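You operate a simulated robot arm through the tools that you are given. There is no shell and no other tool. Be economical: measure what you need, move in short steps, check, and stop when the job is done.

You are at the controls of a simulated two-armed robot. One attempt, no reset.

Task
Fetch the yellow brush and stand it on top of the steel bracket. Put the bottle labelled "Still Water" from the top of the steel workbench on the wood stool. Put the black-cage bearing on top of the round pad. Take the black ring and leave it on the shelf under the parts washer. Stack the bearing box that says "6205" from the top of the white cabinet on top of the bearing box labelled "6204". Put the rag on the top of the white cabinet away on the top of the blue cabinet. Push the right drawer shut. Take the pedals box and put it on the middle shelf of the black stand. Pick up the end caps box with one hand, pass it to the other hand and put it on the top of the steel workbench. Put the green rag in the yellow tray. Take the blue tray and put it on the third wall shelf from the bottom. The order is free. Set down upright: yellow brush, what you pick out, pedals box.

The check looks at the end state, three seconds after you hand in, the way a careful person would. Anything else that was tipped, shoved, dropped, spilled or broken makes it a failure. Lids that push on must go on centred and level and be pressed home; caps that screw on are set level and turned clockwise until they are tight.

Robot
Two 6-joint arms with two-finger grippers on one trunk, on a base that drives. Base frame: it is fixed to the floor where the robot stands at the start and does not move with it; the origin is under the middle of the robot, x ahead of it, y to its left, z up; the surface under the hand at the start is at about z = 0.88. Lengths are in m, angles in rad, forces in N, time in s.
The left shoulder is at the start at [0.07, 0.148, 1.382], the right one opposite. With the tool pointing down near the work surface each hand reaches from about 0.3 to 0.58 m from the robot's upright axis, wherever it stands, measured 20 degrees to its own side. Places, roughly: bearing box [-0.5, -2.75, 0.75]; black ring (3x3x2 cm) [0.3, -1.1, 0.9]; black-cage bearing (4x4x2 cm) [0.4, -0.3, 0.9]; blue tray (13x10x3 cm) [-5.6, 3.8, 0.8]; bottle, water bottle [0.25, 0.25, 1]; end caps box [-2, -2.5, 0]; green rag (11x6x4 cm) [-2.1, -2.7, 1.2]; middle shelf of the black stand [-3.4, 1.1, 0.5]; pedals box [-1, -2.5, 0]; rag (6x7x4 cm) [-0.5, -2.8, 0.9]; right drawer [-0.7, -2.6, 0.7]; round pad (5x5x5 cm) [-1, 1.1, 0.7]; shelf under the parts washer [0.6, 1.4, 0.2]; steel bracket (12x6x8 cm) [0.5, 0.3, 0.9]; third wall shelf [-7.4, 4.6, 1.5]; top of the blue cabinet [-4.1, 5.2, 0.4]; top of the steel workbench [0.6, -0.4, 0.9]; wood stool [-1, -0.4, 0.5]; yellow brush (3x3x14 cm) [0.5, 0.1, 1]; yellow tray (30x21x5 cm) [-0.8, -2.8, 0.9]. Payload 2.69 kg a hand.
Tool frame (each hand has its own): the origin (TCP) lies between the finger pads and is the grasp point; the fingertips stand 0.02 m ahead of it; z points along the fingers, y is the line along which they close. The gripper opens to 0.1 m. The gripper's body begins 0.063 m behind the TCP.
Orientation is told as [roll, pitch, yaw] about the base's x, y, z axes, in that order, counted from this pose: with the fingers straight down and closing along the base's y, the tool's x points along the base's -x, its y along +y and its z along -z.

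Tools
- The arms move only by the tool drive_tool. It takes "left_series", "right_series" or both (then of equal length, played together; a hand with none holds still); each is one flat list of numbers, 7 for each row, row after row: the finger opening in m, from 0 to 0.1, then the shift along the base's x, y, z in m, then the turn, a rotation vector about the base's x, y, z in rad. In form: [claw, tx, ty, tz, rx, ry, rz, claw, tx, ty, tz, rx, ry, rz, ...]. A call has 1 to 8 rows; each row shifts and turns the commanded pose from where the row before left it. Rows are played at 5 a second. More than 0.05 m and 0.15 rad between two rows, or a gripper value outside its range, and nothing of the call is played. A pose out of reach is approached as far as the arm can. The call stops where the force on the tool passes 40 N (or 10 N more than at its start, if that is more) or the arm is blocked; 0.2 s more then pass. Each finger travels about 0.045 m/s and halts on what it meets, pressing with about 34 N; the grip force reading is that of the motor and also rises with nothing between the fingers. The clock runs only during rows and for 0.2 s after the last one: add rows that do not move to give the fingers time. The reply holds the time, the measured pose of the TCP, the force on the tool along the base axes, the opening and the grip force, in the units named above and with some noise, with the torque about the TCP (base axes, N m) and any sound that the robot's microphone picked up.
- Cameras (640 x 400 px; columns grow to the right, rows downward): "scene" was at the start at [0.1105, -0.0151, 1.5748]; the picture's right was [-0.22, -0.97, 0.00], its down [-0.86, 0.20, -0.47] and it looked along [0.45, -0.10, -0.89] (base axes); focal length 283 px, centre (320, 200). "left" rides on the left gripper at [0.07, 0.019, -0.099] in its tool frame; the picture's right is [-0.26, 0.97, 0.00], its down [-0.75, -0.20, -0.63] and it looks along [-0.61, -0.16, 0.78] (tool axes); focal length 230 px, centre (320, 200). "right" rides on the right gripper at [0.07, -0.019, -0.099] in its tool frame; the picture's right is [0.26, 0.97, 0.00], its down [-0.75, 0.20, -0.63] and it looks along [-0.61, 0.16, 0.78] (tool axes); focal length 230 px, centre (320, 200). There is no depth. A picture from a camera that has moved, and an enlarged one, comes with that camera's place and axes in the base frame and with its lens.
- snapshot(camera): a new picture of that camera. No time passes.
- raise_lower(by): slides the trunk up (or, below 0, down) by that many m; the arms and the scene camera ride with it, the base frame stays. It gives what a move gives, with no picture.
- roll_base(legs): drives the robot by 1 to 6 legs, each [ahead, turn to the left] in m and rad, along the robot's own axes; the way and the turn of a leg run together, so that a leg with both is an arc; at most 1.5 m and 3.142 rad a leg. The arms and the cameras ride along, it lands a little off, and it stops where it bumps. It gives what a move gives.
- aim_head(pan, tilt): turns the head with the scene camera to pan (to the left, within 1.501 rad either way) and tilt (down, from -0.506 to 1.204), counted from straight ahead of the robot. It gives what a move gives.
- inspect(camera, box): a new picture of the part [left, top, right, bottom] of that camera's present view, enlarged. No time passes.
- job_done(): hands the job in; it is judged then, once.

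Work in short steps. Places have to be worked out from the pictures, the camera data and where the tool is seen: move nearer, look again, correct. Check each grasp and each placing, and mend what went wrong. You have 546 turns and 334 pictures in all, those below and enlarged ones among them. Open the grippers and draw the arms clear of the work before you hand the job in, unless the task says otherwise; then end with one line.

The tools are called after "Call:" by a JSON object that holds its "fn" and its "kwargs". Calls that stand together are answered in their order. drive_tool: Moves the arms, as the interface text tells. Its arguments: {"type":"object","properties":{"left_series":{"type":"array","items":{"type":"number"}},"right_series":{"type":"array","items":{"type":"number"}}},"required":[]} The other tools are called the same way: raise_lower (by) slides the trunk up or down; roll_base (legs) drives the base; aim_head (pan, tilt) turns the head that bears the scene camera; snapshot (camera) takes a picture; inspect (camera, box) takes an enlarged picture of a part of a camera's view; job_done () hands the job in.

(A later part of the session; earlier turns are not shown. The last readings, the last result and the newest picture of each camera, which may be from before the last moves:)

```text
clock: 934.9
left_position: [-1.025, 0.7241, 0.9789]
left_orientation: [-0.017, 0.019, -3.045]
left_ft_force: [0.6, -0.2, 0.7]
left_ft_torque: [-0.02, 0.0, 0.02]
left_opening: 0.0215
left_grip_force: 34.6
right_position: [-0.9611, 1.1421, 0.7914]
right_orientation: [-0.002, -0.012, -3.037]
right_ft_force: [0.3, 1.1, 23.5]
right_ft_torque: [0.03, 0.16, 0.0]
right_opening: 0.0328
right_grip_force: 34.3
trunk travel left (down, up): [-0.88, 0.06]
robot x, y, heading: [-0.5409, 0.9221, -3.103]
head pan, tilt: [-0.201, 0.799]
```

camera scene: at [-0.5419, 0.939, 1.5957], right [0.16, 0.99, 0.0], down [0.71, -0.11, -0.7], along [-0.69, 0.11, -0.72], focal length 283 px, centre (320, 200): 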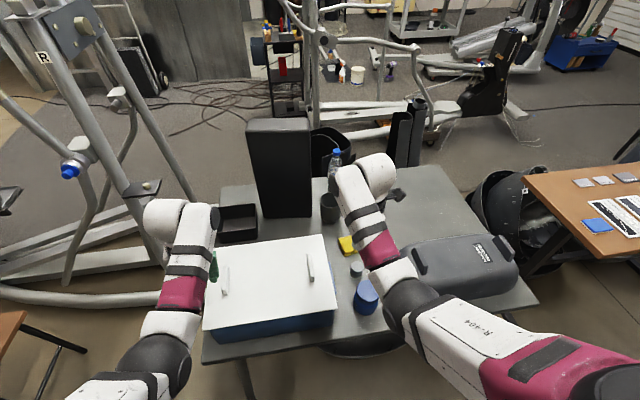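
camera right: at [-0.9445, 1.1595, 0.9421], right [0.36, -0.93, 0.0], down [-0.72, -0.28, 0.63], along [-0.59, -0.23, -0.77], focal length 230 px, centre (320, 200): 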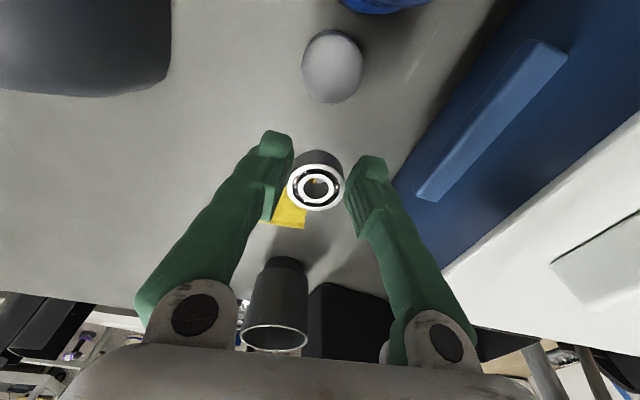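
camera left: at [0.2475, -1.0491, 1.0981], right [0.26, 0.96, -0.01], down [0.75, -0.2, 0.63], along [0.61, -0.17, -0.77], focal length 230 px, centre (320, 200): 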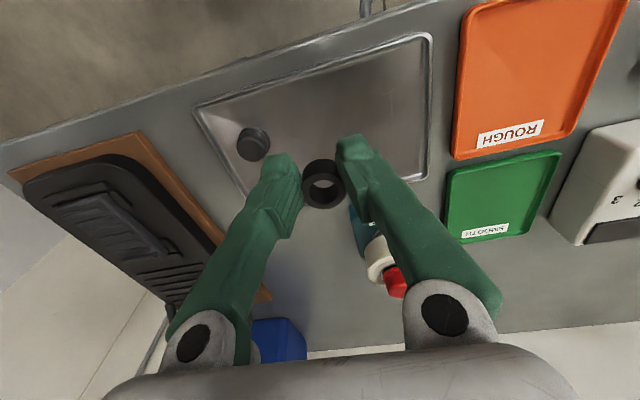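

Firm, centred contact with the pad. Ease 4 mm, open, and rise.

Call:
{"fn": "drive_tool", "kwargs": {"right_series": [0, 0, 0, 0.004, 0, 0, 0, 0.04, 0, 0, 0, 0, 0, 0, 0.05, 0, 0, 0, 0, 0, 0, 0.05, 0, 0, 0, 0, 0, 0, 0.05, 0, 0, 0.03, 0, 0, 0, 0.05, 0, 0, 0.04, 0, 0, 0, 0.05, 0, 0, 0.04, 0, 0, 0, 0.05, 0, 0, 0, 0, 0, 0]}}

Call:
{"fn": "inspect", "kwargs": {"camera": "right", "box": [200, 20, 440, 200]}}

```text
clock: 936.7
left_position: [-1.0245, 0.7239, 0.9759]
left_orientation: [-0.016, 0.02, -3.048]
left_ft_force: [-0.1, -0.4, -0.4]
left_ft_torque: [0.0, 0.03, 0.04]
left_opening: 0.0212
left_grip_force: 33.8
right_position: [-0.9669, 1.1437, 0.9031]
right_orientation: [0.0, -0.007, -3.038]
right_ft_force: [-0.1, 0.3, -0.3]
right_ft_torque: [0.0, 0.0, 0.0]
right_opening: 0.05
right_grip_force: 0.0
trunk travel left (down, up): [-0.88, 0.06]
robot x, y, heading: [-0.5368, 0.9241, -3.102]
head pan, tilt: [-0.201, 0.799]
```

```text
2.22 times, centred on (320, 110) of right
camera zoom: at [-0.8968, 1.1675, 1.0026], right [0.36, -0.93, 0.0], down [-0.72, -0.28, 0.63], along [-0.59, -0.23, -0.77], focal length 511 px, centre (320, 400)
```

zoom: 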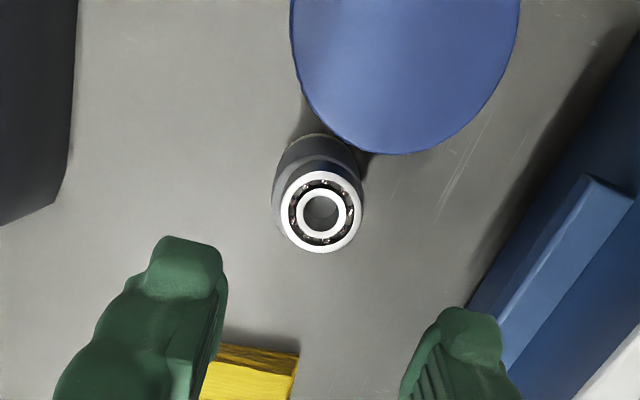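

The bearing sits centred on the pad. Now take the ring to the parts washer: back off, turn and approach facing it.

Call:
{"fn": "roll_base", "kwargs": {"legs": [[-0.27, 0], [0, -2.08], [0.4, 0], [0, -1.08]]}}

Call:
{"fn": "raise_lower", "kwargs": {"by": -0.34}}

Call:
{"fn": "aim_head", "kwargs": {"pan": 0.15, "tilt": 0.5}}

Call:
{"fn": "snapshot", "kwargs": {"camera": "scene"}}

```text
clock: 944.9
left_position: [-0.1202, 1.6344, 0.9839]
left_orientation: [-0.013, -0.003, 1.173]
left_ft_force: [0.1, -1.9, 2.4]
left_ft_torque: [0.12, -0.08, 0.01]
left_opening: 0.0217
left_grip_force: 34.1
right_position: [0.2129, 1.382, 0.9083]
right_orientation: [0.017, -0.013, 1.184]
right_ft_force: [-5.5, -3.3, 1.9]
right_ft_torque: [-0.08, 0.07, -0.17]
right_opening: 0.048
right_grip_force: 0.0
trunk travel left (down, up): [-0.88, 0.06]
robot x, y, heading: [-0.17, 1.1308, 1.121]
head pan, tilt: [-0.201, 0.799]
stopped in leg 3: the force on the tool passed its limit at 53 N (the readings are from after the stop); the commanded pose is now the measured one
```

```text
clock: 946.1
left_position: [-0.1231, 1.6475, 0.8946]
left_orientation: [-0.019, 0.007, 1.178]
left_ft_force: [0.4, -0.1, -0.5]
left_ft_torque: [0.05, 0.03, 0.01]
left_opening: 0.0214
left_grip_force: 35.1
right_position: [0.2095, 1.3975, 0.8243]
right_orientation: [0.014, -0.008, 1.187]
right_ft_force: [-18.3, -4.4, 5.2]
right_ft_torque: [0.29, -1.65, -0.31]
right_opening: 0.0501
right_grip_force: 0.2
trunk travel left (down, up): [-0.796, 0.144]
robot x, y, heading: [-0.1723, 1.1319, 1.126]
head pan, tilt: [-0.201, 0.799]
stopped: the force on the tool passed its limit at 62 N (the readings are from after the stop); the commanded pose is now the measured one
```

```text
clock: 946.9
left_position: [-0.1214, 1.651, 0.8903]
left_orientation: [-0.021, 0.002, 1.177]
left_ft_force: [1.6, 0.4, -2.8]
left_ft_torque: [-0.05, 0.14, -0.01]
left_opening: 0.0217
left_grip_force: 33.5
right_position: [0.2102, 1.3978, 0.825]
right_orientation: [0.01, -0.007, 1.187]
right_ft_force: [-27.1, -6.5, -3.6]
right_ft_torque: [0.5, -1.88, -0.44]
right_opening: 0.0495
right_grip_force: 0.1
trunk travel left (down, up): [-0.796, 0.144]
robot x, y, heading: [-0.1718, 1.1321, 1.125]
head pan, tilt: [0.15, 0.499]
```

```text
10 pictures are left
camera scene: at [-0.1325, 1.263, 1.4781], right [0.96, -0.29, 0.01], down [-0.13, -0.46, -0.88], along [0.26, 0.84, -0.48], focal length 283 px, centre (320, 200)
```

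scene: 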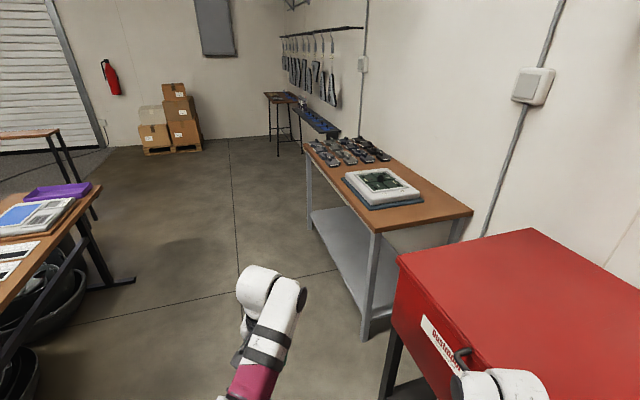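

The right hand is touching the washer's front. Pull it back first and retreat the base.

Call:
{"fn": "drive_tool", "kwargs": {"right_series": [0.05, -0.03, 0, 0, 0, 0, 0, 0.05, -0.03, 0, 0, 0, 0, 0, 0.05, 0, 0, 0, 0, 0, 0]}}

Call:
{"fn": "roll_base", "kwargs": {"legs": [[-0.12, 0], [0, 0.9]]}}

```text
clock: 947.9
left_position: [-0.1189, 1.6485, 0.8949]
left_orientation: [-0.017, 0.01, 1.176]
left_ft_force: [0.2, -0.3, 0.5]
left_ft_torque: [0.04, -0.02, -0.03]
left_opening: 0.0214
left_grip_force: 34.3
right_position: [0.1795, 1.3924, 0.8245]
right_orientation: [-0.046, -0.015, 1.175]
right_ft_force: [0.2, 0.6, -0.4]
right_ft_torque: [0.03, 0.01, -0.01]
right_opening: 0.05
right_grip_force: 0.1
trunk travel left (down, up): [-0.796, 0.144]
robot x, y, heading: [-0.1731, 1.1292, 1.124]
head pan, tilt: [0.15, 0.499]
stopped in row 3 (right hand): the arm was blocked; the commanded pose is now the measured one
```

```text
clock: 951.5
left_position: [-0.5978, 1.3781, 0.8962]
left_orientation: [-0.018, 0.012, 2.089]
left_ft_force: [0.1, 0.0, -0.6]
left_ft_torque: [-0.01, 0.02, 0.01]
left_opening: 0.0214
left_grip_force: 34.2
right_position: [-0.2127, 1.4593, 0.8243]
right_orientation: [-0.044, -0.012, 2.087]
right_ft_force: [0.5, -0.1, 0.1]
right_ft_torque: [0.03, -0.03, 0.0]
right_opening: 0.05
right_grip_force: 0.0
trunk travel left (down, up): [-0.796, 0.144]
robot x, y, heading: [-0.2252, 1.0224, 2.04]
head pan, tilt: [0.15, 0.499]
```

Free again. Lower the trunk so the hands go under the washer body, move back to (-0.45,1.35) and face it, then look.

Call:
{"fn": "raise_lower", "kwargs": {"by": -0.4}}

Call:
{"fn": "raise_lower", "kwargs": {"by": -0.18}}

Call:
{"fn": "roll_base", "kwargs": {"legs": [[0, 0.13], [0.38, 0], [0, -2.16]]}}

Call:
{"fn": "aim_head", "kwargs": {"pan": 0.1, "tilt": 0.35}}

Call:
{"fn": "snapshot", "kwargs": {"camera": "scene"}}

```text
clock: 955.3
left_position: [-0.5997, 1.3787, 0.496]
left_orientation: [-0.018, 0.011, 2.089]
left_ft_force: [0.2, -0.5, -0.1]
left_ft_torque: [0.0, -0.02, 0.01]
left_opening: 0.0213
left_grip_force: 34.1
right_position: [-0.2138, 1.4581, 0.4252]
right_orientation: [-0.044, -0.012, 2.087]
right_ft_force: [-0.1, 0.4, 0.0]
right_ft_torque: [-0.02, 0.02, -0.01]
right_opening: 0.05
right_grip_force: 0.1
trunk travel left (down, up): [-0.396, 0.544]
robot x, y, heading: [-0.221, 1.0226, 2.032]
head pan, tilt: [0.15, 0.499]
```

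```text
clock: 957.3
left_position: [-0.5992, 1.38, 0.3153]
left_orientation: [-0.02, 0.011, 2.088]
left_ft_force: [-0.3, -0.2, 1.0]
left_ft_torque: [0.0, 0.0, 0.0]
left_opening: 0.0214
left_grip_force: 34.1
right_position: [-0.2126, 1.4578, 0.2442]
right_orientation: [-0.043, -0.012, 2.089]
right_ft_force: [-1.0, 0.9, -0.3]
right_ft_torque: [-0.02, -0.02, -0.04]
right_opening: 0.0503
right_grip_force: 0.0
trunk travel left (down, up): [-0.216, 0.724]
robot x, y, heading: [-0.2246, 1.02, 2.035]
head pan, tilt: [0.15, 0.499]
```

```text
clock: 960.0
left_position: [-0.8168, 1.5873, 0.3111]
left_orientation: [-0.009, 0.003, 2.226]
left_ft_force: [26.3, -37.4, 25.1]
left_ft_torque: [5.17, 3.85, 0.2]
left_opening: 0.0215
left_grip_force: 33.4
right_position: [-0.4465, 1.7174, 0.2464]
right_orientation: [-0.043, -0.02, 2.219]
right_ft_force: [1.0, -0.1, -0.3]
right_ft_torque: [0.04, 0.03, 0.02]
right_opening: 0.0495
right_grip_force: 0.1
trunk travel left (down, up): [-0.216, 0.724]
robot x, y, heading: [-0.4013, 1.2855, 2.179]
head pan, tilt: [0.15, 0.499]
stopped in leg 2: the force on the tool passed its limit at 248 N (the readings are from after the stop); the commanded pose is now the measured one
```

```text
clock: 960.7
left_position: [-0.8184, 1.5872, 0.3107]
left_orientation: [-0.01, 0.004, 2.226]
left_ft_force: [32.6, -49.3, 26.0]
left_ft_torque: [6.63, 4.79, 0.34]
left_opening: 0.0215
left_grip_force: 33.5
right_position: [-0.4463, 1.7167, 0.2477]
right_orientation: [-0.044, -0.024, 2.219]
right_ft_force: [0.7, -0.3, -0.8]
right_ft_torque: [-0.01, 0.03, 0.02]
right_opening: 0.0498
right_grip_force: 0.0
trunk travel left (down, up): [-0.216, 0.724]
robot x, y, heading: [-0.4007, 1.2851, 2.175]
head pan, tilt: [0.099, 0.351]
```

```text
9 pictures are left
camera scene: at [-0.486, 1.3905, 0.913], right [0.76, 0.65, 0.0], down [0.22, -0.25, -0.94], along [-0.61, 0.72, -0.33], focal length 283 px, centre (320, 200)
```

scene: 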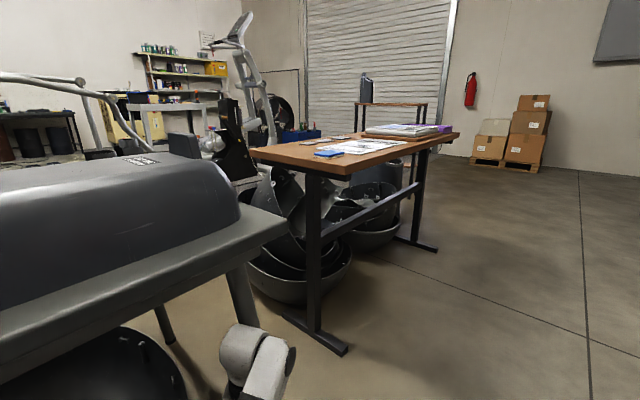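

The left hand hit the table's leg. Back off right away, then turn away from the table.

Call:
{"fn": "roll_base", "kwargs": {"legs": [[-0.2, 0]]}}

Call:
{"fn": "roll_base", "kwargs": {"legs": [[0, -1.0]]}}

```text
clock: 962.3
left_position: [-0.7065, 1.4251, 0.3053]
left_orientation: [-0.012, 0.012, 2.226]
left_ft_force: [0.2, 0.7, -0.3]
left_ft_torque: [-0.02, 0.01, -0.02]
left_opening: 0.0216
left_grip_force: 34.5
right_position: [-0.3343, 1.5539, 0.2441]
right_orientation: [-0.043, -0.012, 2.222]
right_ft_force: [-0.1, -1.0, -0.1]
right_ft_torque: [-0.01, -0.02, 0.03]
right_opening: 0.0498
right_grip_force: 0.1
trunk travel left (down, up): [-0.216, 0.724]
robot x, y, heading: [-0.2871, 1.1234, 2.173]
head pan, tilt: [0.099, 0.351]
```

```text
clock: 965.3
left_position: [-0.241, 1.6385, 0.305]
left_orientation: [-0.009, 0.011, 1.195]
left_ft_force: [0.6, 0.6, -0.7]
left_ft_torque: [-0.01, 0.02, 0.01]
left_opening: 0.0213
left_grip_force: 34.2
right_position: [0.0598, 1.3841, 0.245]
right_orientation: [-0.043, -0.012, 1.189]
right_ft_force: [-0.3, -0.1, 0.2]
right_ft_torque: [0.02, 0.01, -0.02]
right_opening: 0.0498
right_grip_force: 0.0
trunk travel left (down, up): [-0.216, 0.724]
robot x, y, heading: [-0.2837, 1.1216, 1.143]
head pan, tilt: [0.099, 0.351]
```

Call:
{"fn": "roll_base", "kwargs": {"legs": [[0, -0.65]]}}

Call:
{"fn": "aim_head", "kwargs": {"pan": 0.1, "tilt": 0.6}}

Call:
{"fn": "snapshot", "kwargs": {"camera": "scene"}}

```text
clock: 967.4
left_position: [0.0534, 1.5109, 0.3044]
left_orientation: [-0.009, 0.012, 0.567]
left_ft_force: [1.0, 0.3, -0.5]
left_ft_torque: [0.01, -0.01, -0.01]
left_opening: 0.0215
left_grip_force: 34.0
right_position: [0.1485, 1.1309, 0.2447]
right_orientation: [-0.044, -0.013, 0.561]
right_ft_force: [0.3, 0.2, 0.4]
right_ft_torque: [-0.01, 0.01, -0.02]
right_opening: 0.05
right_grip_force: 0.0
trunk travel left (down, up): [-0.216, 0.724]
robot x, y, heading: [-0.283, 1.1219, 0.515]
head pan, tilt: [0.099, 0.351]
```

```text
clock: 968.2
left_position: [0.053, 1.5111, 0.3049]
left_orientation: [-0.01, 0.011, 0.565]
left_ft_force: [-0.4, 0.7, -0.5]
left_ft_torque: [-0.01, 0.01, -0.02]
left_opening: 0.0215
left_grip_force: 34.2
right_position: [0.1476, 1.1301, 0.2456]
right_orientation: [-0.043, -0.013, 0.56]
right_ft_force: [-0.1, -0.3, -0.5]
right_ft_torque: [0.0, 0.0, -0.03]
right_opening: 0.0502
right_grip_force: 0.2
trunk travel left (down, up): [-0.216, 0.724]
robot x, y, heading: [-0.2859, 1.1223, 0.514]
head pan, tilt: [0.099, 0.6]
```

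```text
8 pictures are left
camera scene: at [-0.1735, 1.1963, 0.8889], right [0.58, -0.82, 0.0], down [-0.46, -0.33, -0.83], along [0.67, 0.48, -0.56], focal length 283 px, centre (320, 200)
```

scene: 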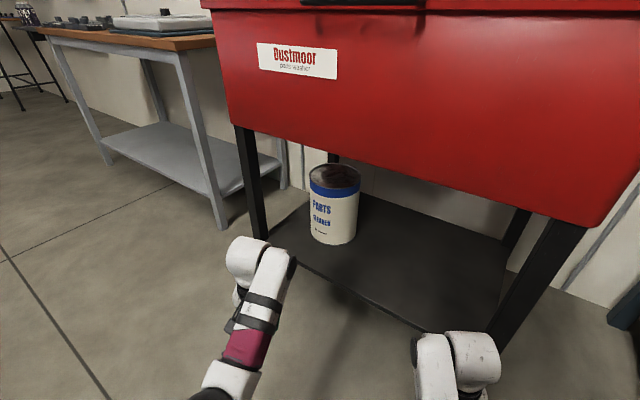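

The shelf (z≈0.2, front x≈0.33, y 1.07–1.79) has free room right of the bucket. Retract the right hand, step north, turn to face the shelf.

Call:
{"fn": "drive_tool", "kwargs": {"right_series": [0.05, -0.03, -0.017, 0.01, 0, 0, 0, 0.05, -0.03, -0.017, 0.01, 0, 0, 0, 0.05, -0.03, -0.017, 0.01, 0, 0, 0, 0.05, 0, 0, 0, 0, 0, 0]}}

Call:
{"fn": "roll_base", "kwargs": {"legs": [[0, 1.0], [0.27, 0], [0, -1.81]]}}

Call:
{"fn": "snapshot", "kwargs": {"camera": "left"}}

```text
clock: 969.0
left_position: [0.0528, 1.5116, 0.3057]
left_orientation: [-0.011, 0.011, 0.565]
left_ft_force: [-0.2, -1.0, -1.1]
left_ft_torque: [-0.05, 0.02, 0.01]
left_opening: 0.0213
left_grip_force: 34.3
right_position: [0.1025, 1.0265, 0.2782]
right_orientation: [-0.222, -0.016, 0.58]
right_ft_force: [0.4, 0.7, -0.7]
right_ft_torque: [-0.01, 0.0, 0.0]
right_opening: 0.0501
right_grip_force: 0.0
trunk travel left (down, up): [-0.216, 0.724]
robot x, y, heading: [-0.2908, 1.1273, 0.512]
head pan, tilt: [0.099, 0.6]
stopped in row 4 (right hand): the arm was blocked; the commanded pose is now the measured one
```

```text
clock: 977.8
left_position: [0.2485, 1.4008, 0.3056]
left_orientation: [-0.012, 0.011, -0.266]
left_ft_force: [-0.7, -0.2, -0.2]
left_ft_torque: [-0.02, 0.02, 0.0]
left_opening: 0.0
left_grip_force: 29.2
right_position: [-0.0766, 1.0396, 0.2793]
right_orientation: [-0.22, -0.018, -0.255]
right_ft_force: [0.2, 0.1, 0.6]
right_ft_torque: [-0.01, -0.01, -0.02]
right_opening: 0.0498
right_grip_force: 0.1
trunk travel left (down, up): [-0.216, 0.724]
robot x, y, heading: [-0.2705, 1.389, -0.315]
head pan, tilt: [0.099, 0.6]
```

```text
7 pictures are left
camera left: at [0.1876, 1.4379, 0.4048], right [0.5, 0.86, -0.01], down [0.68, -0.39, 0.62], along [0.53, -0.32, -0.78], focal length 230 px, centre (320, 200)
```

left: 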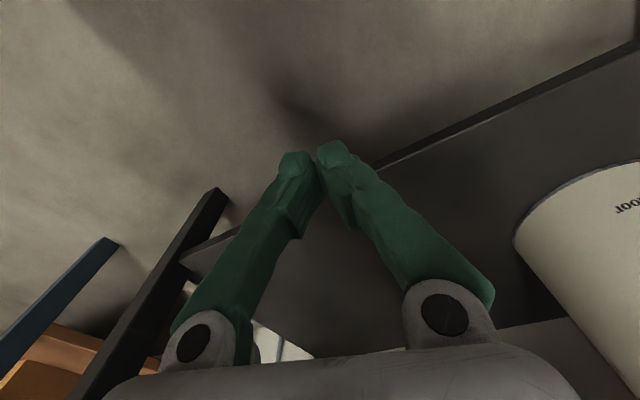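

The ring has slipped out of the left hand during that turn. Search the floor ahead/left.

Call:
{"fn": "aim_head", "kwargs": {"pan": 0.7, "tilt": 0.75}}

Call:
{"fn": "snapshot", "kwargs": {"camera": "scene"}}

```text
clock: 978.8
left_position: [0.2492, 1.4015, 0.3054]
left_orientation: [-0.01, 0.011, -0.267]
left_ft_force: [-0.7, 0.0, 0.3]
left_ft_torque: [-0.02, -0.03, 0.01]
left_opening: 0.0
left_grip_force: 29.8
right_position: [-0.0768, 1.0393, 0.2794]
right_orientation: [-0.223, -0.018, -0.255]
right_ft_force: [-0.1, -0.9, 0.5]
right_ft_torque: [0.02, 0.03, 0.01]
right_opening: 0.05
right_grip_force: 0.1
trunk travel left (down, up): [-0.216, 0.724]
robot x, y, heading: [-0.27, 1.3914, -0.32]
head pan, tilt: [0.7, 0.75]
```

```text
6 pictures are left
camera scene: at [-0.1477, 1.405, 0.8759], right [0.37, -0.93, 0.0], down [-0.63, -0.25, -0.73], along [0.68, 0.27, -0.68], focal length 283 px, centre (320, 200)
```

scene: 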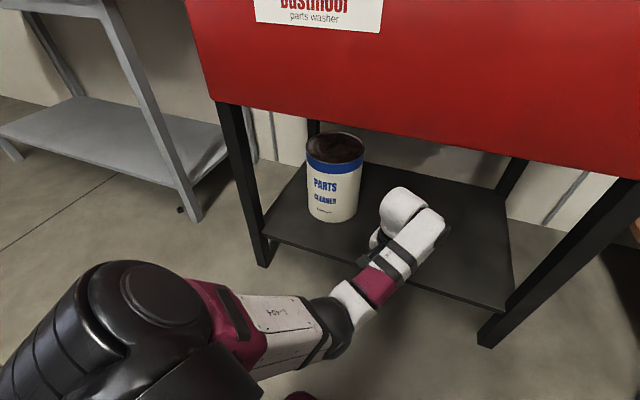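

Call:
{"fn": "inspect", "kwargs": {"camera": "scene", "box": [140, 180, 300, 280]}}

```text
4.00 times, centred on (220, 230) of scene
camera zoom: at [-0.1477, 1.405, 0.8759], right [0.37, -0.93, 0.0], down [-0.63, -0.25, -0.73], along [0.68, 0.27, -0.68], focal length 1131 px, centre (720, 80)
```

zoom: 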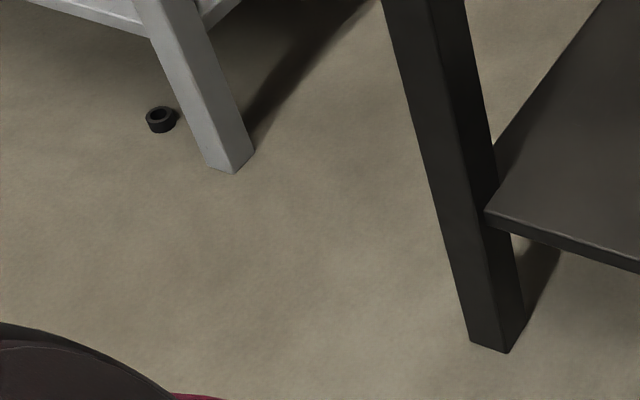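

Found: the ring lies on the floor at ≈(0.432,2.283), next to the grey bench's leg. Drive to (-0.2,2.13), facing it, for a low tilted pick with the left hand.

Call:
{"fn": "roll_base", "kwargs": {"legs": [[0, 1.89], [0.74, 0], [0, -1.57]]}}

Call:
{"fn": "drive_tool", "kwargs": {"left_series": [0.05, 0, 0, 0, 0, -0.075, 0, 0.05, 0, 0, 0, 0, -0.075, 0, 0.05, 0, 0, 0, 0, -0.075, 0, 0.05, 0, 0, 0, 0, -0.075, 0, 0.05, 0, 0, 0, 0, -0.075, 0, 0.05, 0, 0, 0, 0, -0.075, 0, 0.05, 0, 0, 0, 0, -0.075, 0, 0.05, 0, 0, 0, 0, -0.075, 0], "right_series": [0.05, 0.03, 0.0, 0, 0.027, 0, 0, 0.05, 0.03, 0.0, 0, 0.027, 0, 0, 0.05, 0.03, 0, 0, 0.027, 0, 0, 0.05, 0.03, 0, 0, 0.027, 0, 0, 0.05, 0.03, 0, 0, 0.027, 0, 0, 0.05, 0.03, 0, 0, 0.027, 0, 0, 0.05, 0, 0, 0, 0.027, 0, 0, 0.05, 0, 0, 0, 0.027, 0, 0]}}

```text
clock: 991.3
left_position: [0.1933, 2.3057, 0.3046]
left_orientation: [-0.012, 0.011, 0.061]
left_ft_force: [0.5, 0.4, -1.3]
left_ft_torque: [0.01, 0.0, 0.0]
left_opening: 0.0
left_grip_force: 29.5
right_position: [0.0029, 1.8579, 0.2801]
right_orientation: [-0.223, -0.019, 0.072]
right_ft_force: [0.4, 0.5, 0.3]
right_ft_torque: [0.01, 0.0, -0.01]
right_opening: 0.05
right_grip_force: 0.0
trunk travel left (down, up): [-0.216, 0.724]
robot x, y, heading: [-0.2898, 2.1308, 0.012]
head pan, tilt: [0.7, 0.75]
```

```text
clock: 993.3
left_position: [0.1974, 2.3471, 0.3109]
left_orientation: [0.066, -0.607, 0.026]
left_ft_force: [-0.7, -0.2, 0.1]
left_ft_torque: [0.02, -0.01, 0.03]
left_opening: 0.0502
left_grip_force: 0.0
right_position: [0.1836, 1.8612, 0.2661]
right_orientation: [-0.004, -0.033, 0.068]
right_ft_force: [-0.1, 0.1, -0.6]
right_ft_torque: [-0.02, -0.02, -0.04]
right_opening: 0.0499
right_grip_force: 0.0
right hand out of reach, approached as far as the arm can: row 1, 2
trunk travel left (down, up): [-0.216, 0.724]
robot x, y, heading: [-0.293, 2.1255, 0.009]
head pan, tilt: [0.7, 0.75]
stopped in row 8 (left hand): the arm was blocked; the commanded pose is now the measured one
```

Extend the left hand, straighten it, lower near the floor, then use a picture from the left camera.

Call:
{"fn": "drive_tool", "kwargs": {"left_series": [0.05, 0.025, -0.016, 0, -0.027, 0, 0, 0.05, 0.025, -0.016, 0, -0.027, 0, 0, 0.05, 0.025, -0.016, 0, 0, 0, 0, 0.05, 0.025, -0.016, -0.01, 0, 0, 0, 0.05, 0, 0, 0, 0, 0, 0], "right_series": [0.05, 0, 0, 0.03, 0, 0, 0, 0.05, 0, 0, 0.03, 0, 0, 0, 0.05, 0, 0, 0.03, 0, 0, 0, 0.05, 0, 0, 0, 0, 0, 0, 0.05, 0, 0, 0, 0, 0, 0]}}

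Call:
{"fn": "raise_lower", "kwargs": {"by": -0.17}}

Call:
{"fn": "snapshot", "kwargs": {"camera": "left"}}

```text
clock: 994.5
left_position: [0.2988, 2.2837, 0.2979]
left_orientation: [-0.005, -0.607, 0.064]
left_ft_force: [0.4, -0.6, -1.2]
left_ft_torque: [0.0, -0.01, -0.01]
left_opening: 0.0501
left_grip_force: 0.1
right_position: [0.2101, 1.8546, 0.3227]
right_orientation: [-0.006, -0.034, 0.064]
right_ft_force: [0.1, 0.1, -1.1]
right_ft_torque: [0.02, -0.03, 0.01]
right_opening: 0.0501
right_grip_force: 0.0
right hand out of reach, approached as far as the arm can: row 2, 3
trunk travel left (down, up): [-0.216, 0.724]
robot x, y, heading: [-0.291, 2.1288, 0.012]
head pan, tilt: [0.7, 0.75]
```

```text
clock: 996.4
left_position: [0.3039, 2.2827, 0.1669]
left_orientation: [0.009, -0.655, 0.052]
left_ft_force: [0.6, -0.6, 0.6]
left_ft_torque: [-0.03, -0.03, -0.02]
left_opening: 0.0499
left_grip_force: 0.0
right_position: [0.2087, 1.8549, 0.1713]
right_orientation: [0.005, -0.065, 0.067]
right_ft_force: [0.5, -0.2, 0.6]
right_ft_torque: [0.01, 0.01, 0.02]
right_opening: 0.05
right_grip_force: 0.1
trunk travel left (down, up): [-0.046, 0.894]
robot x, y, heading: [-0.292, 2.1311, 0.01]
head pan, tilt: [0.7, 0.75]
```

```text
4 pictures are left
camera left: at [0.1887, 2.2933, 0.2021], right [0.15, 0.98, 0.16], down [0.22, -0.19, 0.96], along [0.96, -0.11, -0.25], focal length 230 px, centre (320, 200)
```

left: 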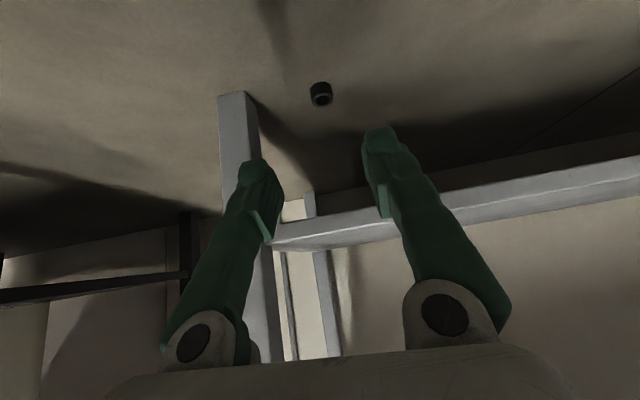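

Ring at (0.42,2.288). The elbow rests on the base at this reach; extend the arm further and lower with the arm, then the trunk.

Call:
{"fn": "raise_lower", "kwargs": {"by": 0.06}}

Call:
{"fn": "drive_tool", "kwargs": {"left_series": [0.05, 0.02, 0.001, -0.012, 0, 0.01, 0, 0.05, 0.02, 0.001, -0.012, 0, 0.01, 0, 0.05, 0.02, 0.001, -0.012, 0, 0.01, 0, 0.05, 0, 0, -0.01, 0, 0, 0, 0.05, 0, 0, 0, 0, 0, 0]}}

Call:
{"fn": "raise_lower", "kwargs": {"by": -0.1}}

```text
clock: 997.4
left_position: [0.2985, 2.2845, 0.1879]
left_orientation: [-0.003, -0.606, 0.064]
left_ft_force: [0.2, -0.3, 1.3]
left_ft_torque: [0.02, 0.0, -0.01]
left_opening: 0.0502
left_grip_force: 0.2
right_position: [0.21, 1.8554, 0.2106]
right_orientation: [-0.004, -0.033, 0.066]
right_ft_force: [0.1, 0.2, -0.6]
right_ft_torque: [0.0, -0.02, 0.0]
right_opening: 0.05
right_grip_force: 0.0
trunk travel left (down, up): [-0.106, 0.834]
robot x, y, heading: [-0.294, 2.1309, 0.011]
head pan, tilt: [0.7, 0.75]
```

```text
clock: 998.6
left_position: [0.358, 2.286, 0.1433]
left_orientation: [0.0, -0.578, 0.061]
left_ft_force: [-0.4, -0.1, 0.6]
left_ft_torque: [-0.01, -0.01, 0.02]
left_opening: 0.0502
left_grip_force: 0.1
right_position: [0.2103, 1.8557, 0.2112]
right_orientation: [-0.003, -0.034, 0.064]
right_ft_force: [1.0, 0.8, 1.2]
right_ft_torque: [-0.01, -0.01, 0.02]
right_opening: 0.0501
right_grip_force: 0.0
trunk travel left (down, up): [-0.106, 0.834]
robot x, y, heading: [-0.2951, 2.1277, 0.008]
head pan, tilt: [0.7, 0.75]
```

```text
clock: 1000.0
left_position: [0.3585, 2.2868, 0.0424]
left_orientation: [-0.004, -0.575, 0.062]
left_ft_force: [0.3, -0.4, -0.4]
left_ft_torque: [0.03, 0.02, 0.0]
left_opening: 0.05
left_grip_force: 0.2
right_position: [0.2098, 1.8538, 0.1117]
right_orientation: [-0.002, -0.034, 0.067]
right_ft_force: [-0.3, 0.2, 0.6]
right_ft_torque: [-0.02, -0.04, 0.02]
right_opening: 0.05
right_grip_force: 0.2
trunk travel left (down, up): [-0.006, 0.934]
robot x, y, heading: [-0.2914, 2.1279, 0.007]
head pan, tilt: [0.7, 0.75]
```

Low enough, straddling height. Roll ahead 0.06 and check with a picture.

Call:
{"fn": "roll_base", "kwargs": {"legs": [[0.06, 0]]}}

Call:
{"fn": "snapshot", "kwargs": {"camera": "left"}}

```text
clock: 1000.9
left_position: [0.4177, 2.287, 0.0434]
left_orientation: [-0.002, -0.575, 0.063]
left_ft_force: [1.0, 0.5, 0.5]
left_ft_torque: [0.02, 0.01, 0.03]
left_opening: 0.05
left_grip_force: 0.0
right_position: [0.27, 1.855, 0.1111]
right_orientation: [-0.004, -0.036, 0.066]
right_ft_force: [0.5, 0.1, -0.9]
right_ft_torque: [-0.05, -0.02, -0.05]
right_opening: 0.05
right_grip_force: 0.0
trunk travel left (down, up): [-0.006, 0.934]
robot x, y, heading: [-0.2336, 2.127, 0.007]
head pan, tilt: [0.7, 0.75]
```

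```text
3 pictures are left
camera left: at [0.3057, 2.2984, 0.0873], right [0.16, 0.98, 0.14], down [0.3, -0.18, 0.94], along [0.94, -0.1, -0.32], focal length 230 px, centre (320, 200)
```

left: 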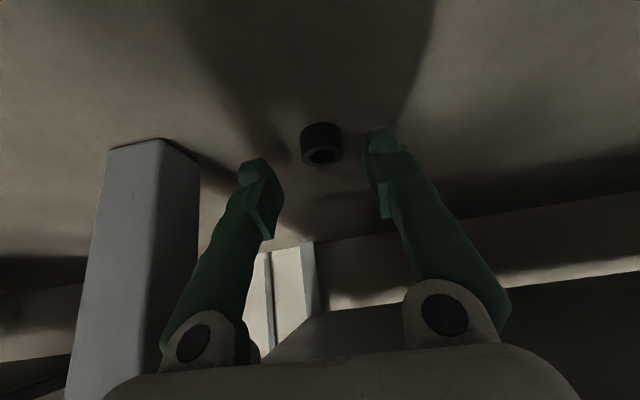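

Ring is right between the fingertips. Lower 16 mm and close.

Call:
{"fn": "drive_tool", "kwargs": {"left_series": [0.05, 0.002, 0.002, -0.008, 0, 0, 0, 0.05, 0, 0.001, -0.008, 0, 0, 0, 0.05, 0, 0, 0, 0, 0, 0, 0.02, 0, 0, 0, 0, 0, 0, 0.0, 0, 0, 0, 0, 0, 0, 0.0, 0, 0, 0, 0, 0, 0, 0.0, 0, 0, 0, 0, 0, 0]}}

```text
clock: 1002.5
left_position: [0.4191, 2.2909, 0.0268]
left_orientation: [-0.002, -0.577, 0.063]
left_ft_force: [-0.3, -0.1, -0.8]
left_ft_torque: [-0.04, 0.02, 0.02]
left_opening: 0.0209
left_grip_force: 34.0
right_position: [0.2699, 1.8554, 0.1099]
right_orientation: [-0.004, -0.034, 0.067]
right_ft_force: [0.1, 0.3, 0.9]
right_ft_torque: [0.01, -0.02, 0.04]
right_opening: 0.0501
right_grip_force: 0.2
trunk travel left (down, up): [-0.006, 0.934]
robot x, y, heading: [-0.2336, 2.1294, 0.011]
head pan, tilt: [0.7, 0.75]
```

Got the ring (21 mm). Lift 4 cm, back out, then raise.

Call:
{"fn": "raise_lower", "kwargs": {"by": 0.04}}

Call:
{"fn": "roll_base", "kwargs": {"legs": [[-0.15, 0]]}}

Call:
{"fn": "raise_lower", "kwargs": {"by": 0.2}}

```text
clock: 1003.4
left_position: [0.4189, 2.29, 0.0666]
left_orientation: [-0.002, -0.576, 0.062]
left_ft_force: [0.8, 0.3, -0.1]
left_ft_torque: [0.0, 0.0, -0.02]
left_opening: 0.0201
left_grip_force: 34.1
right_position: [0.2702, 1.8554, 0.1508]
right_orientation: [-0.003, -0.034, 0.065]
right_ft_force: [0.5, 0.5, 0.0]
right_ft_torque: [0.0, 0.0, -0.02]
right_opening: 0.0499
right_grip_force: 0.0
trunk travel left (down, up): [-0.046, 0.894]
robot x, y, heading: [-0.2312, 2.1311, 0.011]
head pan, tilt: [0.7, 0.75]
```

```text
clock: 1004.7
left_position: [0.273, 2.2876, 0.0683]
left_orientation: [-0.003, -0.575, 0.062]
left_ft_force: [0.2, 0.7, -0.6]
left_ft_torque: [-0.02, -0.01, 0.03]
left_opening: 0.0
left_grip_force: 29.8
right_position: [0.1229, 1.8518, 0.1515]
right_orientation: [-0.004, -0.035, 0.064]
right_ft_force: [-0.3, 0.0, 0.2]
right_ft_torque: [-0.01, 0.0, -0.01]
right_opening: 0.0501
right_grip_force: 0.1
trunk travel left (down, up): [-0.046, 0.894]
robot x, y, heading: [-0.3815, 2.1273, 0.007]
head pan, tilt: [0.7, 0.75]
```

```text
clock: 1006.9
left_position: [0.2727, 2.2882, 0.2663]
left_orientation: [-0.002, -0.576, 0.06]
left_ft_force: [-0.1, 1.1, -0.8]
left_ft_torque: [-0.03, 0.0, -0.01]
left_opening: 0.0
left_grip_force: 29.3
right_position: [0.1234, 1.853, 0.3502]
right_orientation: [-0.003, -0.031, 0.063]
right_ft_force: [0.0, -1.0, 1.1]
right_ft_torque: [-0.03, -0.01, 0.01]
right_opening: 0.0498
right_grip_force: 0.2
trunk travel left (down, up): [-0.246, 0.694]
robot x, y, heading: [-0.3823, 2.1309, 0.011]
head pan, tilt: [0.7, 0.75]
```

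It slipped out again. Look for it from the current position with the left camera.

Call:
{"fn": "snapshot", "kwargs": {"camera": "left"}}

```text
2 pictures are left
camera left: at [0.1604, 2.2991, 0.3111], right [0.16, 0.98, 0.14], down [0.3, -0.18, 0.94], along [0.94, -0.11, -0.32], focal length 230 px, centre (320, 200)
```

left: 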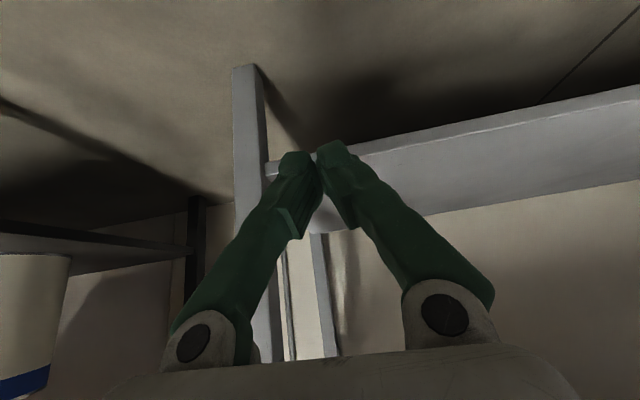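

The ring isn't where it lay before; it must have fallen nearer. Move the left arm aside and up, then use one scene picture of the floor.

Call:
{"fn": "drive_tool", "kwargs": {"left_series": [0.05, -0.02, 0.04, 0.01, 0, 0, 0, 0.05, -0.02, 0.04, 0.01, 0, 0, 0, 0.05, -0.02, 0.04, 0.01, 0, 0, 0, 0.05, -0.02, 0.04, 0.01, 0, 0, 0, 0.05, 0, 0, 0, 0, 0, 0]}}

Call:
{"fn": "roll_base", "kwargs": {"legs": [[-0.15, 0]]}}

Call:
{"fn": "raise_lower", "kwargs": {"by": 0.3}}

Call:
{"fn": "aim_head", "kwargs": {"pan": 0.15, "tilt": 0.95}}

Call:
{"fn": "snapshot", "kwargs": {"camera": "scene"}}

```text
clock: 1008.1
left_position: [0.2639, 2.4545, 0.2685]
left_orientation: [0.0, -0.577, 0.059]
left_ft_force: [-0.4, 0.2, -1.2]
left_ft_torque: [-0.02, 0.0, 0.02]
left_opening: 0.0501
left_grip_force: 0.1
left hand out of reach, approached as far as the arm can: row 1, 2, 3, 4
right_position: [0.1229, 1.8512, 0.3512]
right_orientation: [-0.004, -0.036, 0.062]
right_ft_force: [0.1, -0.3, -0.4]
right_ft_torque: [0.0, 0.02, -0.02]
right_opening: 0.05
right_grip_force: 0.0
trunk travel left (down, up): [-0.246, 0.694]
robot x, y, heading: [-0.3758, 2.1239, 0.007]
head pan, tilt: [0.7, 0.75]
```

```text
clock: 1009.4
left_position: [0.1169, 2.4516, 0.2696]
left_orientation: [-0.003, -0.576, 0.059]
left_ft_force: [-0.4, -0.2, -0.2]
left_ft_torque: [0.0, 0.01, 0.01]
left_opening: 0.0501
left_grip_force: 0.0
right_position: [-0.0262, 1.8495, 0.3515]
right_orientation: [-0.003, -0.036, 0.062]
right_ft_force: [0.5, -0.3, -0.1]
right_ft_torque: [-0.03, -0.03, 0.0]
right_opening: 0.0502
right_grip_force: 0.1
trunk travel left (down, up): [-0.246, 0.694]
robot x, y, heading: [-0.5312, 2.127, 0.006]
head pan, tilt: [0.7, 0.75]
```

```text
clock: 1012.4
left_position: [0.1161, 2.4515, 0.5697]
left_orientation: [-0.002, -0.576, 0.057]
left_ft_force: [0.1, -0.9, 0.4]
left_ft_torque: [0.0, -0.03, -0.02]
left_opening: 0.0498
left_grip_force: 0.0
right_position: [-0.0264, 1.8503, 0.6507]
right_orientation: [-0.002, -0.036, 0.06]
right_ft_force: [-0.4, -0.1, 0.1]
right_ft_torque: [-0.01, 0.02, 0.02]
right_opening: 0.0499
right_grip_force: 0.0
trunk travel left (down, up): [-0.546, 0.394]
robot x, y, heading: [-0.5302, 2.1251, 0.007]
head pan, tilt: [0.7, 0.75]
```

```text
clock: 1013.4
left_position: [0.117, 2.4509, 0.5688]
left_orientation: [-0.003, -0.575, 0.056]
left_ft_force: [0.9, -0.2, -0.6]
left_ft_torque: [0.0, -0.02, 0.02]
left_opening: 0.0503
left_grip_force: 0.0
right_position: [-0.026, 1.8493, 0.6516]
right_orientation: [-0.005, -0.036, 0.061]
right_ft_force: [-0.3, 0.6, -0.6]
right_ft_torque: [0.0, 0.01, -0.03]
right_opening: 0.0503
right_grip_force: 0.1
trunk travel left (down, up): [-0.546, 0.394]
robot x, y, heading: [-0.5276, 2.1247, 0.006]
head pan, tilt: [0.15, 0.949]
```

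```text
1 pictures are left
camera scene: at [-0.4083, 2.1378, 1.1904], right [0.15, -0.99, 0.0], down [-0.8, -0.13, -0.58], along [0.58, 0.09, -0.81], focal length 283 px, centre (320, 200)
```

scene: 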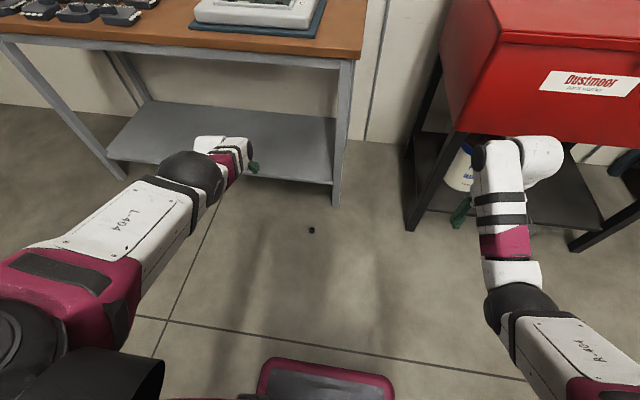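

The ring is on open floor at ≈(0.247,2.284). I go for a vertical grasp: untilt the left hand and bring it to the right relative place.

Call:
{"fn": "drive_tool", "kwargs": {"left_series": [0.06, -0.0095, -0.021, 0, 0, 0.072, 0, 0.06, -0.0095, -0.021, 0, 0, 0.072, 0, 0.06, -0.0095, -0.021, 0, 0, 0.072, 0, 0.06, -0.0095, -0.021, 0, 0, 0.072, 0, 0.06, -0.0095, -0.021, 0, 0, 0.072, 0, 0.06, -0.0095, -0.021, 0, 0, 0.072, 0, 0.06, -0.0095, -0.021, 0, 0, 0.072, 0, 0.06, -0.0095, -0.021, 0, 0, 0.072, 0]}}

Call:
{"fn": "roll_base", "kwargs": {"legs": [[0.2, 0]]}}

Call:
{"fn": "drive_tool", "kwargs": {"left_series": [0.06, 0, 0, 0, 0, 0, 0, 0.06, 0, 0, 0, 0, 0, 0, 0.06, 0, 0, 0, 0, 0, 0]}}

```text
clock: 1015.2
left_position: [0.038, 2.2932, 0.5766]
left_orientation: [0.03, 0.0, 0.046]
left_ft_force: [0.0, -0.6, 0.5]
left_ft_torque: [0.01, 0.01, -0.01]
left_opening: 0.0602
left_grip_force: 0.2
left hand out of reach, approached as far as the arm can: row 1, 3, 6, 7, 8
right_position: [-0.0276, 1.8486, 0.652]
right_orientation: [-0.004, -0.035, 0.062]
right_ft_force: [0.3, -0.7, 0.1]
right_ft_torque: [0.02, -0.03, 0.04]
right_opening: 0.0498
right_grip_force: 0.0
trunk travel left (down, up): [-0.546, 0.394]
robot x, y, heading: [-0.5259, 2.1298, 0.004]
head pan, tilt: [0.15, 0.949]
```

```text
clock: 1016.8
left_position: [0.2439, 2.2913, 0.5752]
left_orientation: [0.029, 0.0, 0.044]
left_ft_force: [0.9, -0.7, -0.7]
left_ft_torque: [0.02, 0.0, 0.04]
left_opening: 0.06
left_grip_force: 0.1
right_position: [0.1772, 1.8489, 0.6501]
right_orientation: [-0.003, -0.032, 0.056]
right_ft_force: [-0.1, 0.7, -0.2]
right_ft_torque: [0.0, 0.01, 0.01]
right_opening: 0.05
right_grip_force: 0.0
trunk travel left (down, up): [-0.546, 0.394]
robot x, y, heading: [-0.3271, 2.1291, 0.002]
head pan, tilt: [0.15, 0.949]
```

```text
clock: 1017.6
left_position: [0.2428, 2.2917, 0.5756]
left_orientation: [0.029, 0.002, 0.044]
left_ft_force: [-0.3, 0.9, -0.6]
left_ft_torque: [-0.03, 0.0, 0.01]
left_opening: 0.0601
left_grip_force: 0.1
right_position: [0.1767, 1.8488, 0.6514]
right_orientation: [-0.005, -0.036, 0.057]
right_ft_force: [-1.2, 0.4, 1.1]
right_ft_torque: [0.0, 0.0, -0.02]
right_opening: 0.0497
right_grip_force: 0.0
trunk travel left (down, up): [-0.546, 0.394]
robot x, y, heading: [-0.3217, 2.1302, -0.001]
head pan, tilt: [0.15, 0.949]
```

Small correction, then lower the trunk and use the last picture for alignment.

Call:
{"fn": "drive_tool", "kwargs": {"left_series": [0.06, 0.004, -0.008, 0, -0.029, 0, -0.04, 0.06, 0, 0, 0, 0, 0, 0, 0.06, 0, 0, 0, 0, 0, 0]}}

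Call:
{"fn": "raise_lower", "kwargs": {"by": -0.4}}

Call:
{"fn": "raise_lower", "kwargs": {"by": -0.06}}

Call:
{"fn": "snapshot", "kwargs": {"camera": "left"}}

```text
clock: 1018.4
left_position: [0.2435, 2.2859, 0.5778]
left_orientation: [0.001, 0.0, 0.004]
left_ft_force: [0.0, -0.7, -0.3]
left_ft_torque: [0.03, 0.02, -0.03]
left_opening: 0.0601
left_grip_force: 0.0
left hand out of reach, approached as far as the arm can: row 1
right_position: [0.1767, 1.8487, 0.6517]
right_orientation: [-0.004, -0.035, 0.056]
right_ft_force: [-0.1, -0.3, -0.9]
right_ft_torque: [0.0, -0.01, 0.02]
right_opening: 0.0499
right_grip_force: 0.1
trunk travel left (down, up): [-0.546, 0.394]
robot x, y, heading: [-0.3235, 2.1299, -0.005]
head pan, tilt: [0.15, 0.949]
```

```text
clock: 1022.3
left_position: [0.2434, 2.2847, 0.1768]
left_orientation: [0.0, -0.001, 0.004]
left_ft_force: [-0.3, 0.4, -0.1]
left_ft_torque: [-0.02, 0.01, -0.02]
left_opening: 0.0601
left_grip_force: 0.1
right_position: [0.1752, 1.8484, 0.2511]
right_orientation: [-0.005, -0.035, 0.056]
right_ft_force: [-0.2, 0.3, -0.6]
right_ft_torque: [0.0, 0.01, 0.02]
right_opening: 0.0499
right_grip_force: 0.0
trunk travel left (down, up): [-0.146, 0.794]
robot x, y, heading: [-0.3245, 2.1293, 0.002]
head pan, tilt: [0.15, 0.949]
```

```text
clock: 1023.3
left_position: [0.2441, 2.2861, 0.1172]
left_orientation: [-0.001, -0.001, 0.003]
left_ft_force: [-0.1, -0.2, -0.6]
left_ft_torque: [-0.02, 0.01, 0.02]
left_opening: 0.0599
left_grip_force: 0.0
right_position: [0.1771, 1.8489, 0.1907]
right_orientation: [-0.005, -0.035, 0.056]
right_ft_force: [0.5, -0.3, -0.5]
right_ft_torque: [0.03, -0.02, -0.03]
right_opening: 0.05
right_grip_force: 0.0
trunk travel left (down, up): [-0.086, 0.854]
robot x, y, heading: [-0.3272, 2.124, 0.002]
head pan, tilt: [0.15, 0.949]
```

```text
0 pictures are left
camera left: at [0.1749, 2.3028, 0.2161], right [0.25, 0.97, 0.0], down [0.75, -0.2, 0.63], along [0.61, -0.16, -0.78], focal length 230 px, centre (320, 200)
```

left: 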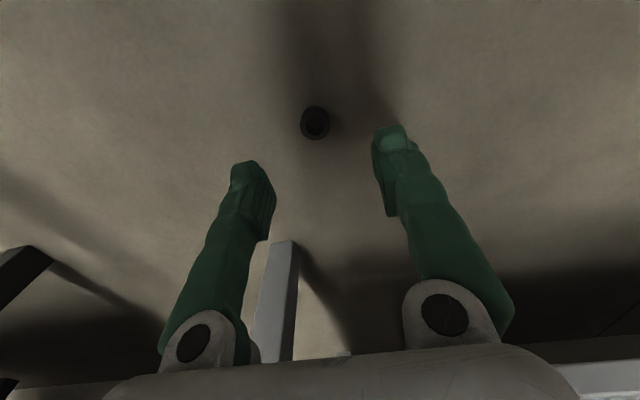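

Ring at (0.244,2.2805) — x is right, shift y -0.005. Lower to the floor and close; from now on I rely on the readings.

Call:
{"fn": "drive_tool", "kwargs": {"left_series": [0.06, 0, -0.0055, 0, 0, 0, 0, 0.06, 0, 0, 0, 0, 0, 0]}}

Call:
{"fn": "raise_lower", "kwargs": {"by": -0.08}}

```text
clock: 1023.9
left_position: [0.2422, 2.2794, 0.1162]
left_orientation: [0.0, 0.001, 0.006]
left_ft_force: [-0.4, 0.4, 0.3]
left_ft_torque: [0.02, -0.02, 0.01]
left_opening: 0.0598
left_grip_force: 0.0
right_position: [0.1768, 1.8492, 0.1913]
right_orientation: [-0.004, -0.035, 0.055]
right_ft_force: [0.0, -2.2, -0.7]
right_ft_torque: [0.01, -0.01, 0.01]
right_opening: 0.05
right_grip_force: 0.1
trunk travel left (down, up): [-0.086, 0.854]
robot x, y, heading: [-0.3239, 2.1273, 0.001]
head pan, tilt: [0.15, 0.949]
```

```text
clock: 1025.0
left_position: [0.2433, 2.2791, 0.037]
left_orientation: [-0.001, -0.002, 0.004]
left_ft_force: [-0.4, 0.0, 0.4]
left_ft_torque: [-0.01, -0.03, 0.0]
left_opening: 0.0601
left_grip_force: 0.1
right_position: [0.1767, 1.8499, 0.111]
right_orientation: [-0.005, -0.035, 0.056]
right_ft_force: [0.1, -0.3, 0.0]
right_ft_torque: [0.02, 0.0, -0.02]
right_opening: 0.0502
right_grip_force: 0.0
trunk travel left (down, up): [-0.006, 0.934]
robot x, y, heading: [-0.3255, 2.1277, 0.001]
head pan, tilt: [0.15, 0.949]
```

Lower the last 15 mm with the arm, feel the floor, then close.

Call:
{"fn": "drive_tool", "kwargs": {"left_series": [0.06, 0.001, 0.001, -0.007, 0, 0, 0, 0.06, 0, 0, -0.006, 0, 0, 0, 0.06, 0, 0, 0, 0, 0, 0]}}

Call:
{"fn": "drive_tool", "kwargs": {"left_series": [0.04, 0, 0, 0, 0, 0, 0, 0.0, 0, 0, 0, 0, 0, 0, 0.0, 0, 0, 0, 0, 0, 0, 0.0, 0, 0, 0, 0, 0, 0]}}

```text
clock: 1025.8
left_position: [0.2392, 2.2844, 0.0293]
left_orientation: [0.001, 0.0, 0.004]
left_ft_force: [0.3, -0.1, 0.7]
left_ft_torque: [0.02, 0.01, -0.02]
left_opening: 0.06
left_grip_force: 0.0
left hand out of reach, approached as far as the arm can: row 1
right_position: [0.1765, 1.8498, 0.1105]
right_orientation: [-0.002, -0.035, 0.056]
right_ft_force: [-0.3, 0.2, 0.4]
right_ft_torque: [0.02, 0.0, -0.02]
right_opening: 0.05
right_grip_force: 0.0
trunk travel left (down, up): [-0.006, 0.934]
robot x, y, heading: [-0.3249, 2.1317, 0.003]
head pan, tilt: [0.15, 0.949]
```

```text
clock: 1026.8
left_position: [0.2407, 2.2826, 0.0312]
left_orientation: [-0.002, -0.007, 0.0]
left_ft_force: [0.8, -2.9, 24.0]
left_ft_torque: [-0.09, -0.56, 0.0]
left_opening: 0.0061
left_grip_force: 20.0
right_position: [0.1755, 1.8484, 0.1142]
right_orientation: [-0.002, -0.04, 0.054]
right_ft_force: [0.5, 0.4, -0.3]
right_ft_torque: [0.03, -0.03, -0.01]
right_opening: 0.05
right_grip_force: 0.1
trunk travel left (down, up): [-0.006, 0.934]
robot x, y, heading: [-0.3263, 2.1284, 0.003]
head pan, tilt: [0.15, 0.949]
```

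The grip was too shallow. Open, bring the base 3 cm closer (arm back equally) so the hand can go lower, and retry.

Call:
{"fn": "drive_tool", "kwargs": {"left_series": [0.03, 0, 0, 0, 0, 0, 0, 0.06, 0, 0, 0, 0, 0, 0, 0.06, 0, 0, 0.01, 0, 0, 0, 0.06, -0.015, -0.001, 0.005, 0, 0, 0, 0.06, -0.012, -0.001, 0, 0, 0, 0, 0.06, 0, 0, 0, 0, 0, 0]}}

Call:
{"fn": "roll_base", "kwargs": {"legs": [[0.03, 0]]}}

Call:
{"fn": "drive_tool", "kwargs": {"left_series": [0.06, 0, 0, 0, 0, 0, 0, 0.06, 0, 0, 0, 0, 0, 0, 0.06, 0, 0, 0, 0, 0, 0]}}

```text
clock: 1028.2
left_position: [0.2144, 2.282, 0.0425]
left_orientation: [0.0, 0.0, 0.006]
left_ft_force: [0.5, 0.1, -0.4]
left_ft_torque: [0.02, 0.0, 0.01]
left_opening: 0.0599
left_grip_force: 0.0
right_position: [0.1761, 1.8489, 0.1109]
right_orientation: [-0.003, -0.034, 0.056]
right_ft_force: [0.8, 0.6, 0.7]
right_ft_torque: [0.0, 0.0, -0.03]
right_opening: 0.0499
right_grip_force: 0.0
trunk travel left (down, up): [-0.006, 0.934]
robot x, y, heading: [-0.3261, 2.1288, 0.003]
head pan, tilt: [0.15, 0.949]
```

```text
clock: 1029.1
left_position: [0.2452, 2.2799, 0.0402]
left_orientation: [0.001, -0.001, 0.004]
left_ft_force: [-0.9, -0.1, 0.8]
left_ft_torque: [0.0, -0.04, 0.03]
left_opening: 0.0597
left_grip_force: 0.0
right_position: [0.207, 1.8481, 0.1109]
right_orientation: [-0.004, -0.035, 0.056]
right_ft_force: [-0.1, 0.6, 0.1]
right_ft_torque: [-0.03, -0.02, -0.01]
right_opening: 0.0501
right_grip_force: 0.1
trunk travel left (down, up): [-0.006, 0.934]
robot x, y, heading: [-0.2942, 2.1271, 0.001]
head pan, tilt: [0.15, 0.949]
```

```text
clock: 1029.9
left_position: [0.2442, 2.2813, 0.041]
left_orientation: [0.001, 0.0, 0.003]
left_ft_force: [0.0, -0.5, -0.2]
left_ft_torque: [-0.02, 0.03, -0.01]
left_opening: 0.0601
left_grip_force: 0.0
right_position: [0.2057, 1.8473, 0.111]
right_orientation: [-0.003, -0.037, 0.056]
right_ft_force: [0.4, 1.0, -0.2]
right_ft_torque: [-0.01, -0.01, 0.0]
right_opening: 0.0501
right_grip_force: 0.0
trunk travel left (down, up): [-0.006, 0.934]
robot x, y, heading: [-0.2952, 2.1286, -0.004]
head pan, tilt: [0.15, 0.949]
```

Now lower 2 cm until the floor is felt.

Call:
{"fn": "drive_tool", "kwargs": {"left_series": [0.06, 0, 0, -0.007, 0, 0, 0, 0.06, 0, 0, -0.006, 0, 0, 0, 0.06, 0, 0, -0.006, 0, 0, 0, 0.06, 0, 0, 0, 0, 0, 0]}}

```text
clock: 1030.9
left_position: [0.244, 2.2805, 0.0219]
left_orientation: [0.001, 0.0, 0.002]
left_ft_force: [0.0, -0.3, -0.6]
left_ft_torque: [0.0, -0.03, 0.02]
left_opening: 0.0601
left_grip_force: 0.1
right_position: [0.2054, 1.8489, 0.1116]
right_orientation: [-0.003, -0.034, 0.056]
right_ft_force: [0.3, -0.2, 0.4]
right_ft_torque: [0.02, -0.02, 0.01]
right_opening: 0.05
right_grip_force: 0.1
trunk travel left (down, up): [-0.006, 0.934]
robot x, y, heading: [-0.2951, 2.1298, -0.004]
head pan, tilt: [0.15, 0.949]
```

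Depth is right (tips at z≈0.002). Close slowly.

Call:
{"fn": "drive_tool", "kwargs": {"left_series": [0.045, 0, 0, 0, 0, 0, 0, 0.03, 0, 0, 0, 0, 0, 0, 0.0, 0, 0, 0, 0, 0, 0, 0.0, 0, 0, 0, 0, 0, 0, 0.0, 0, 0, 0, 0, 0, 0]}}

```text
clock: 1032.1
left_position: [0.2438, 2.282, 0.022]
left_orientation: [-0.001, 0.001, 0.004]
left_ft_force: [-0.3, 0.4, -0.2]
left_ft_torque: [0.03, 0.0, -0.02]
left_opening: 0.0109
left_grip_force: 33.8
right_position: [0.2068, 1.8486, 0.1113]
right_orientation: [-0.003, -0.036, 0.055]
right_ft_force: [-0.1, -0.3, -0.3]
right_ft_torque: [-0.02, 0.0, -0.01]
right_opening: 0.0499
right_grip_force: 0.1
trunk travel left (down, up): [-0.006, 0.934]
robot x, y, heading: [-0.2943, 2.1282, -0.002]
head pan, tilt: [0.15, 0.949]
```

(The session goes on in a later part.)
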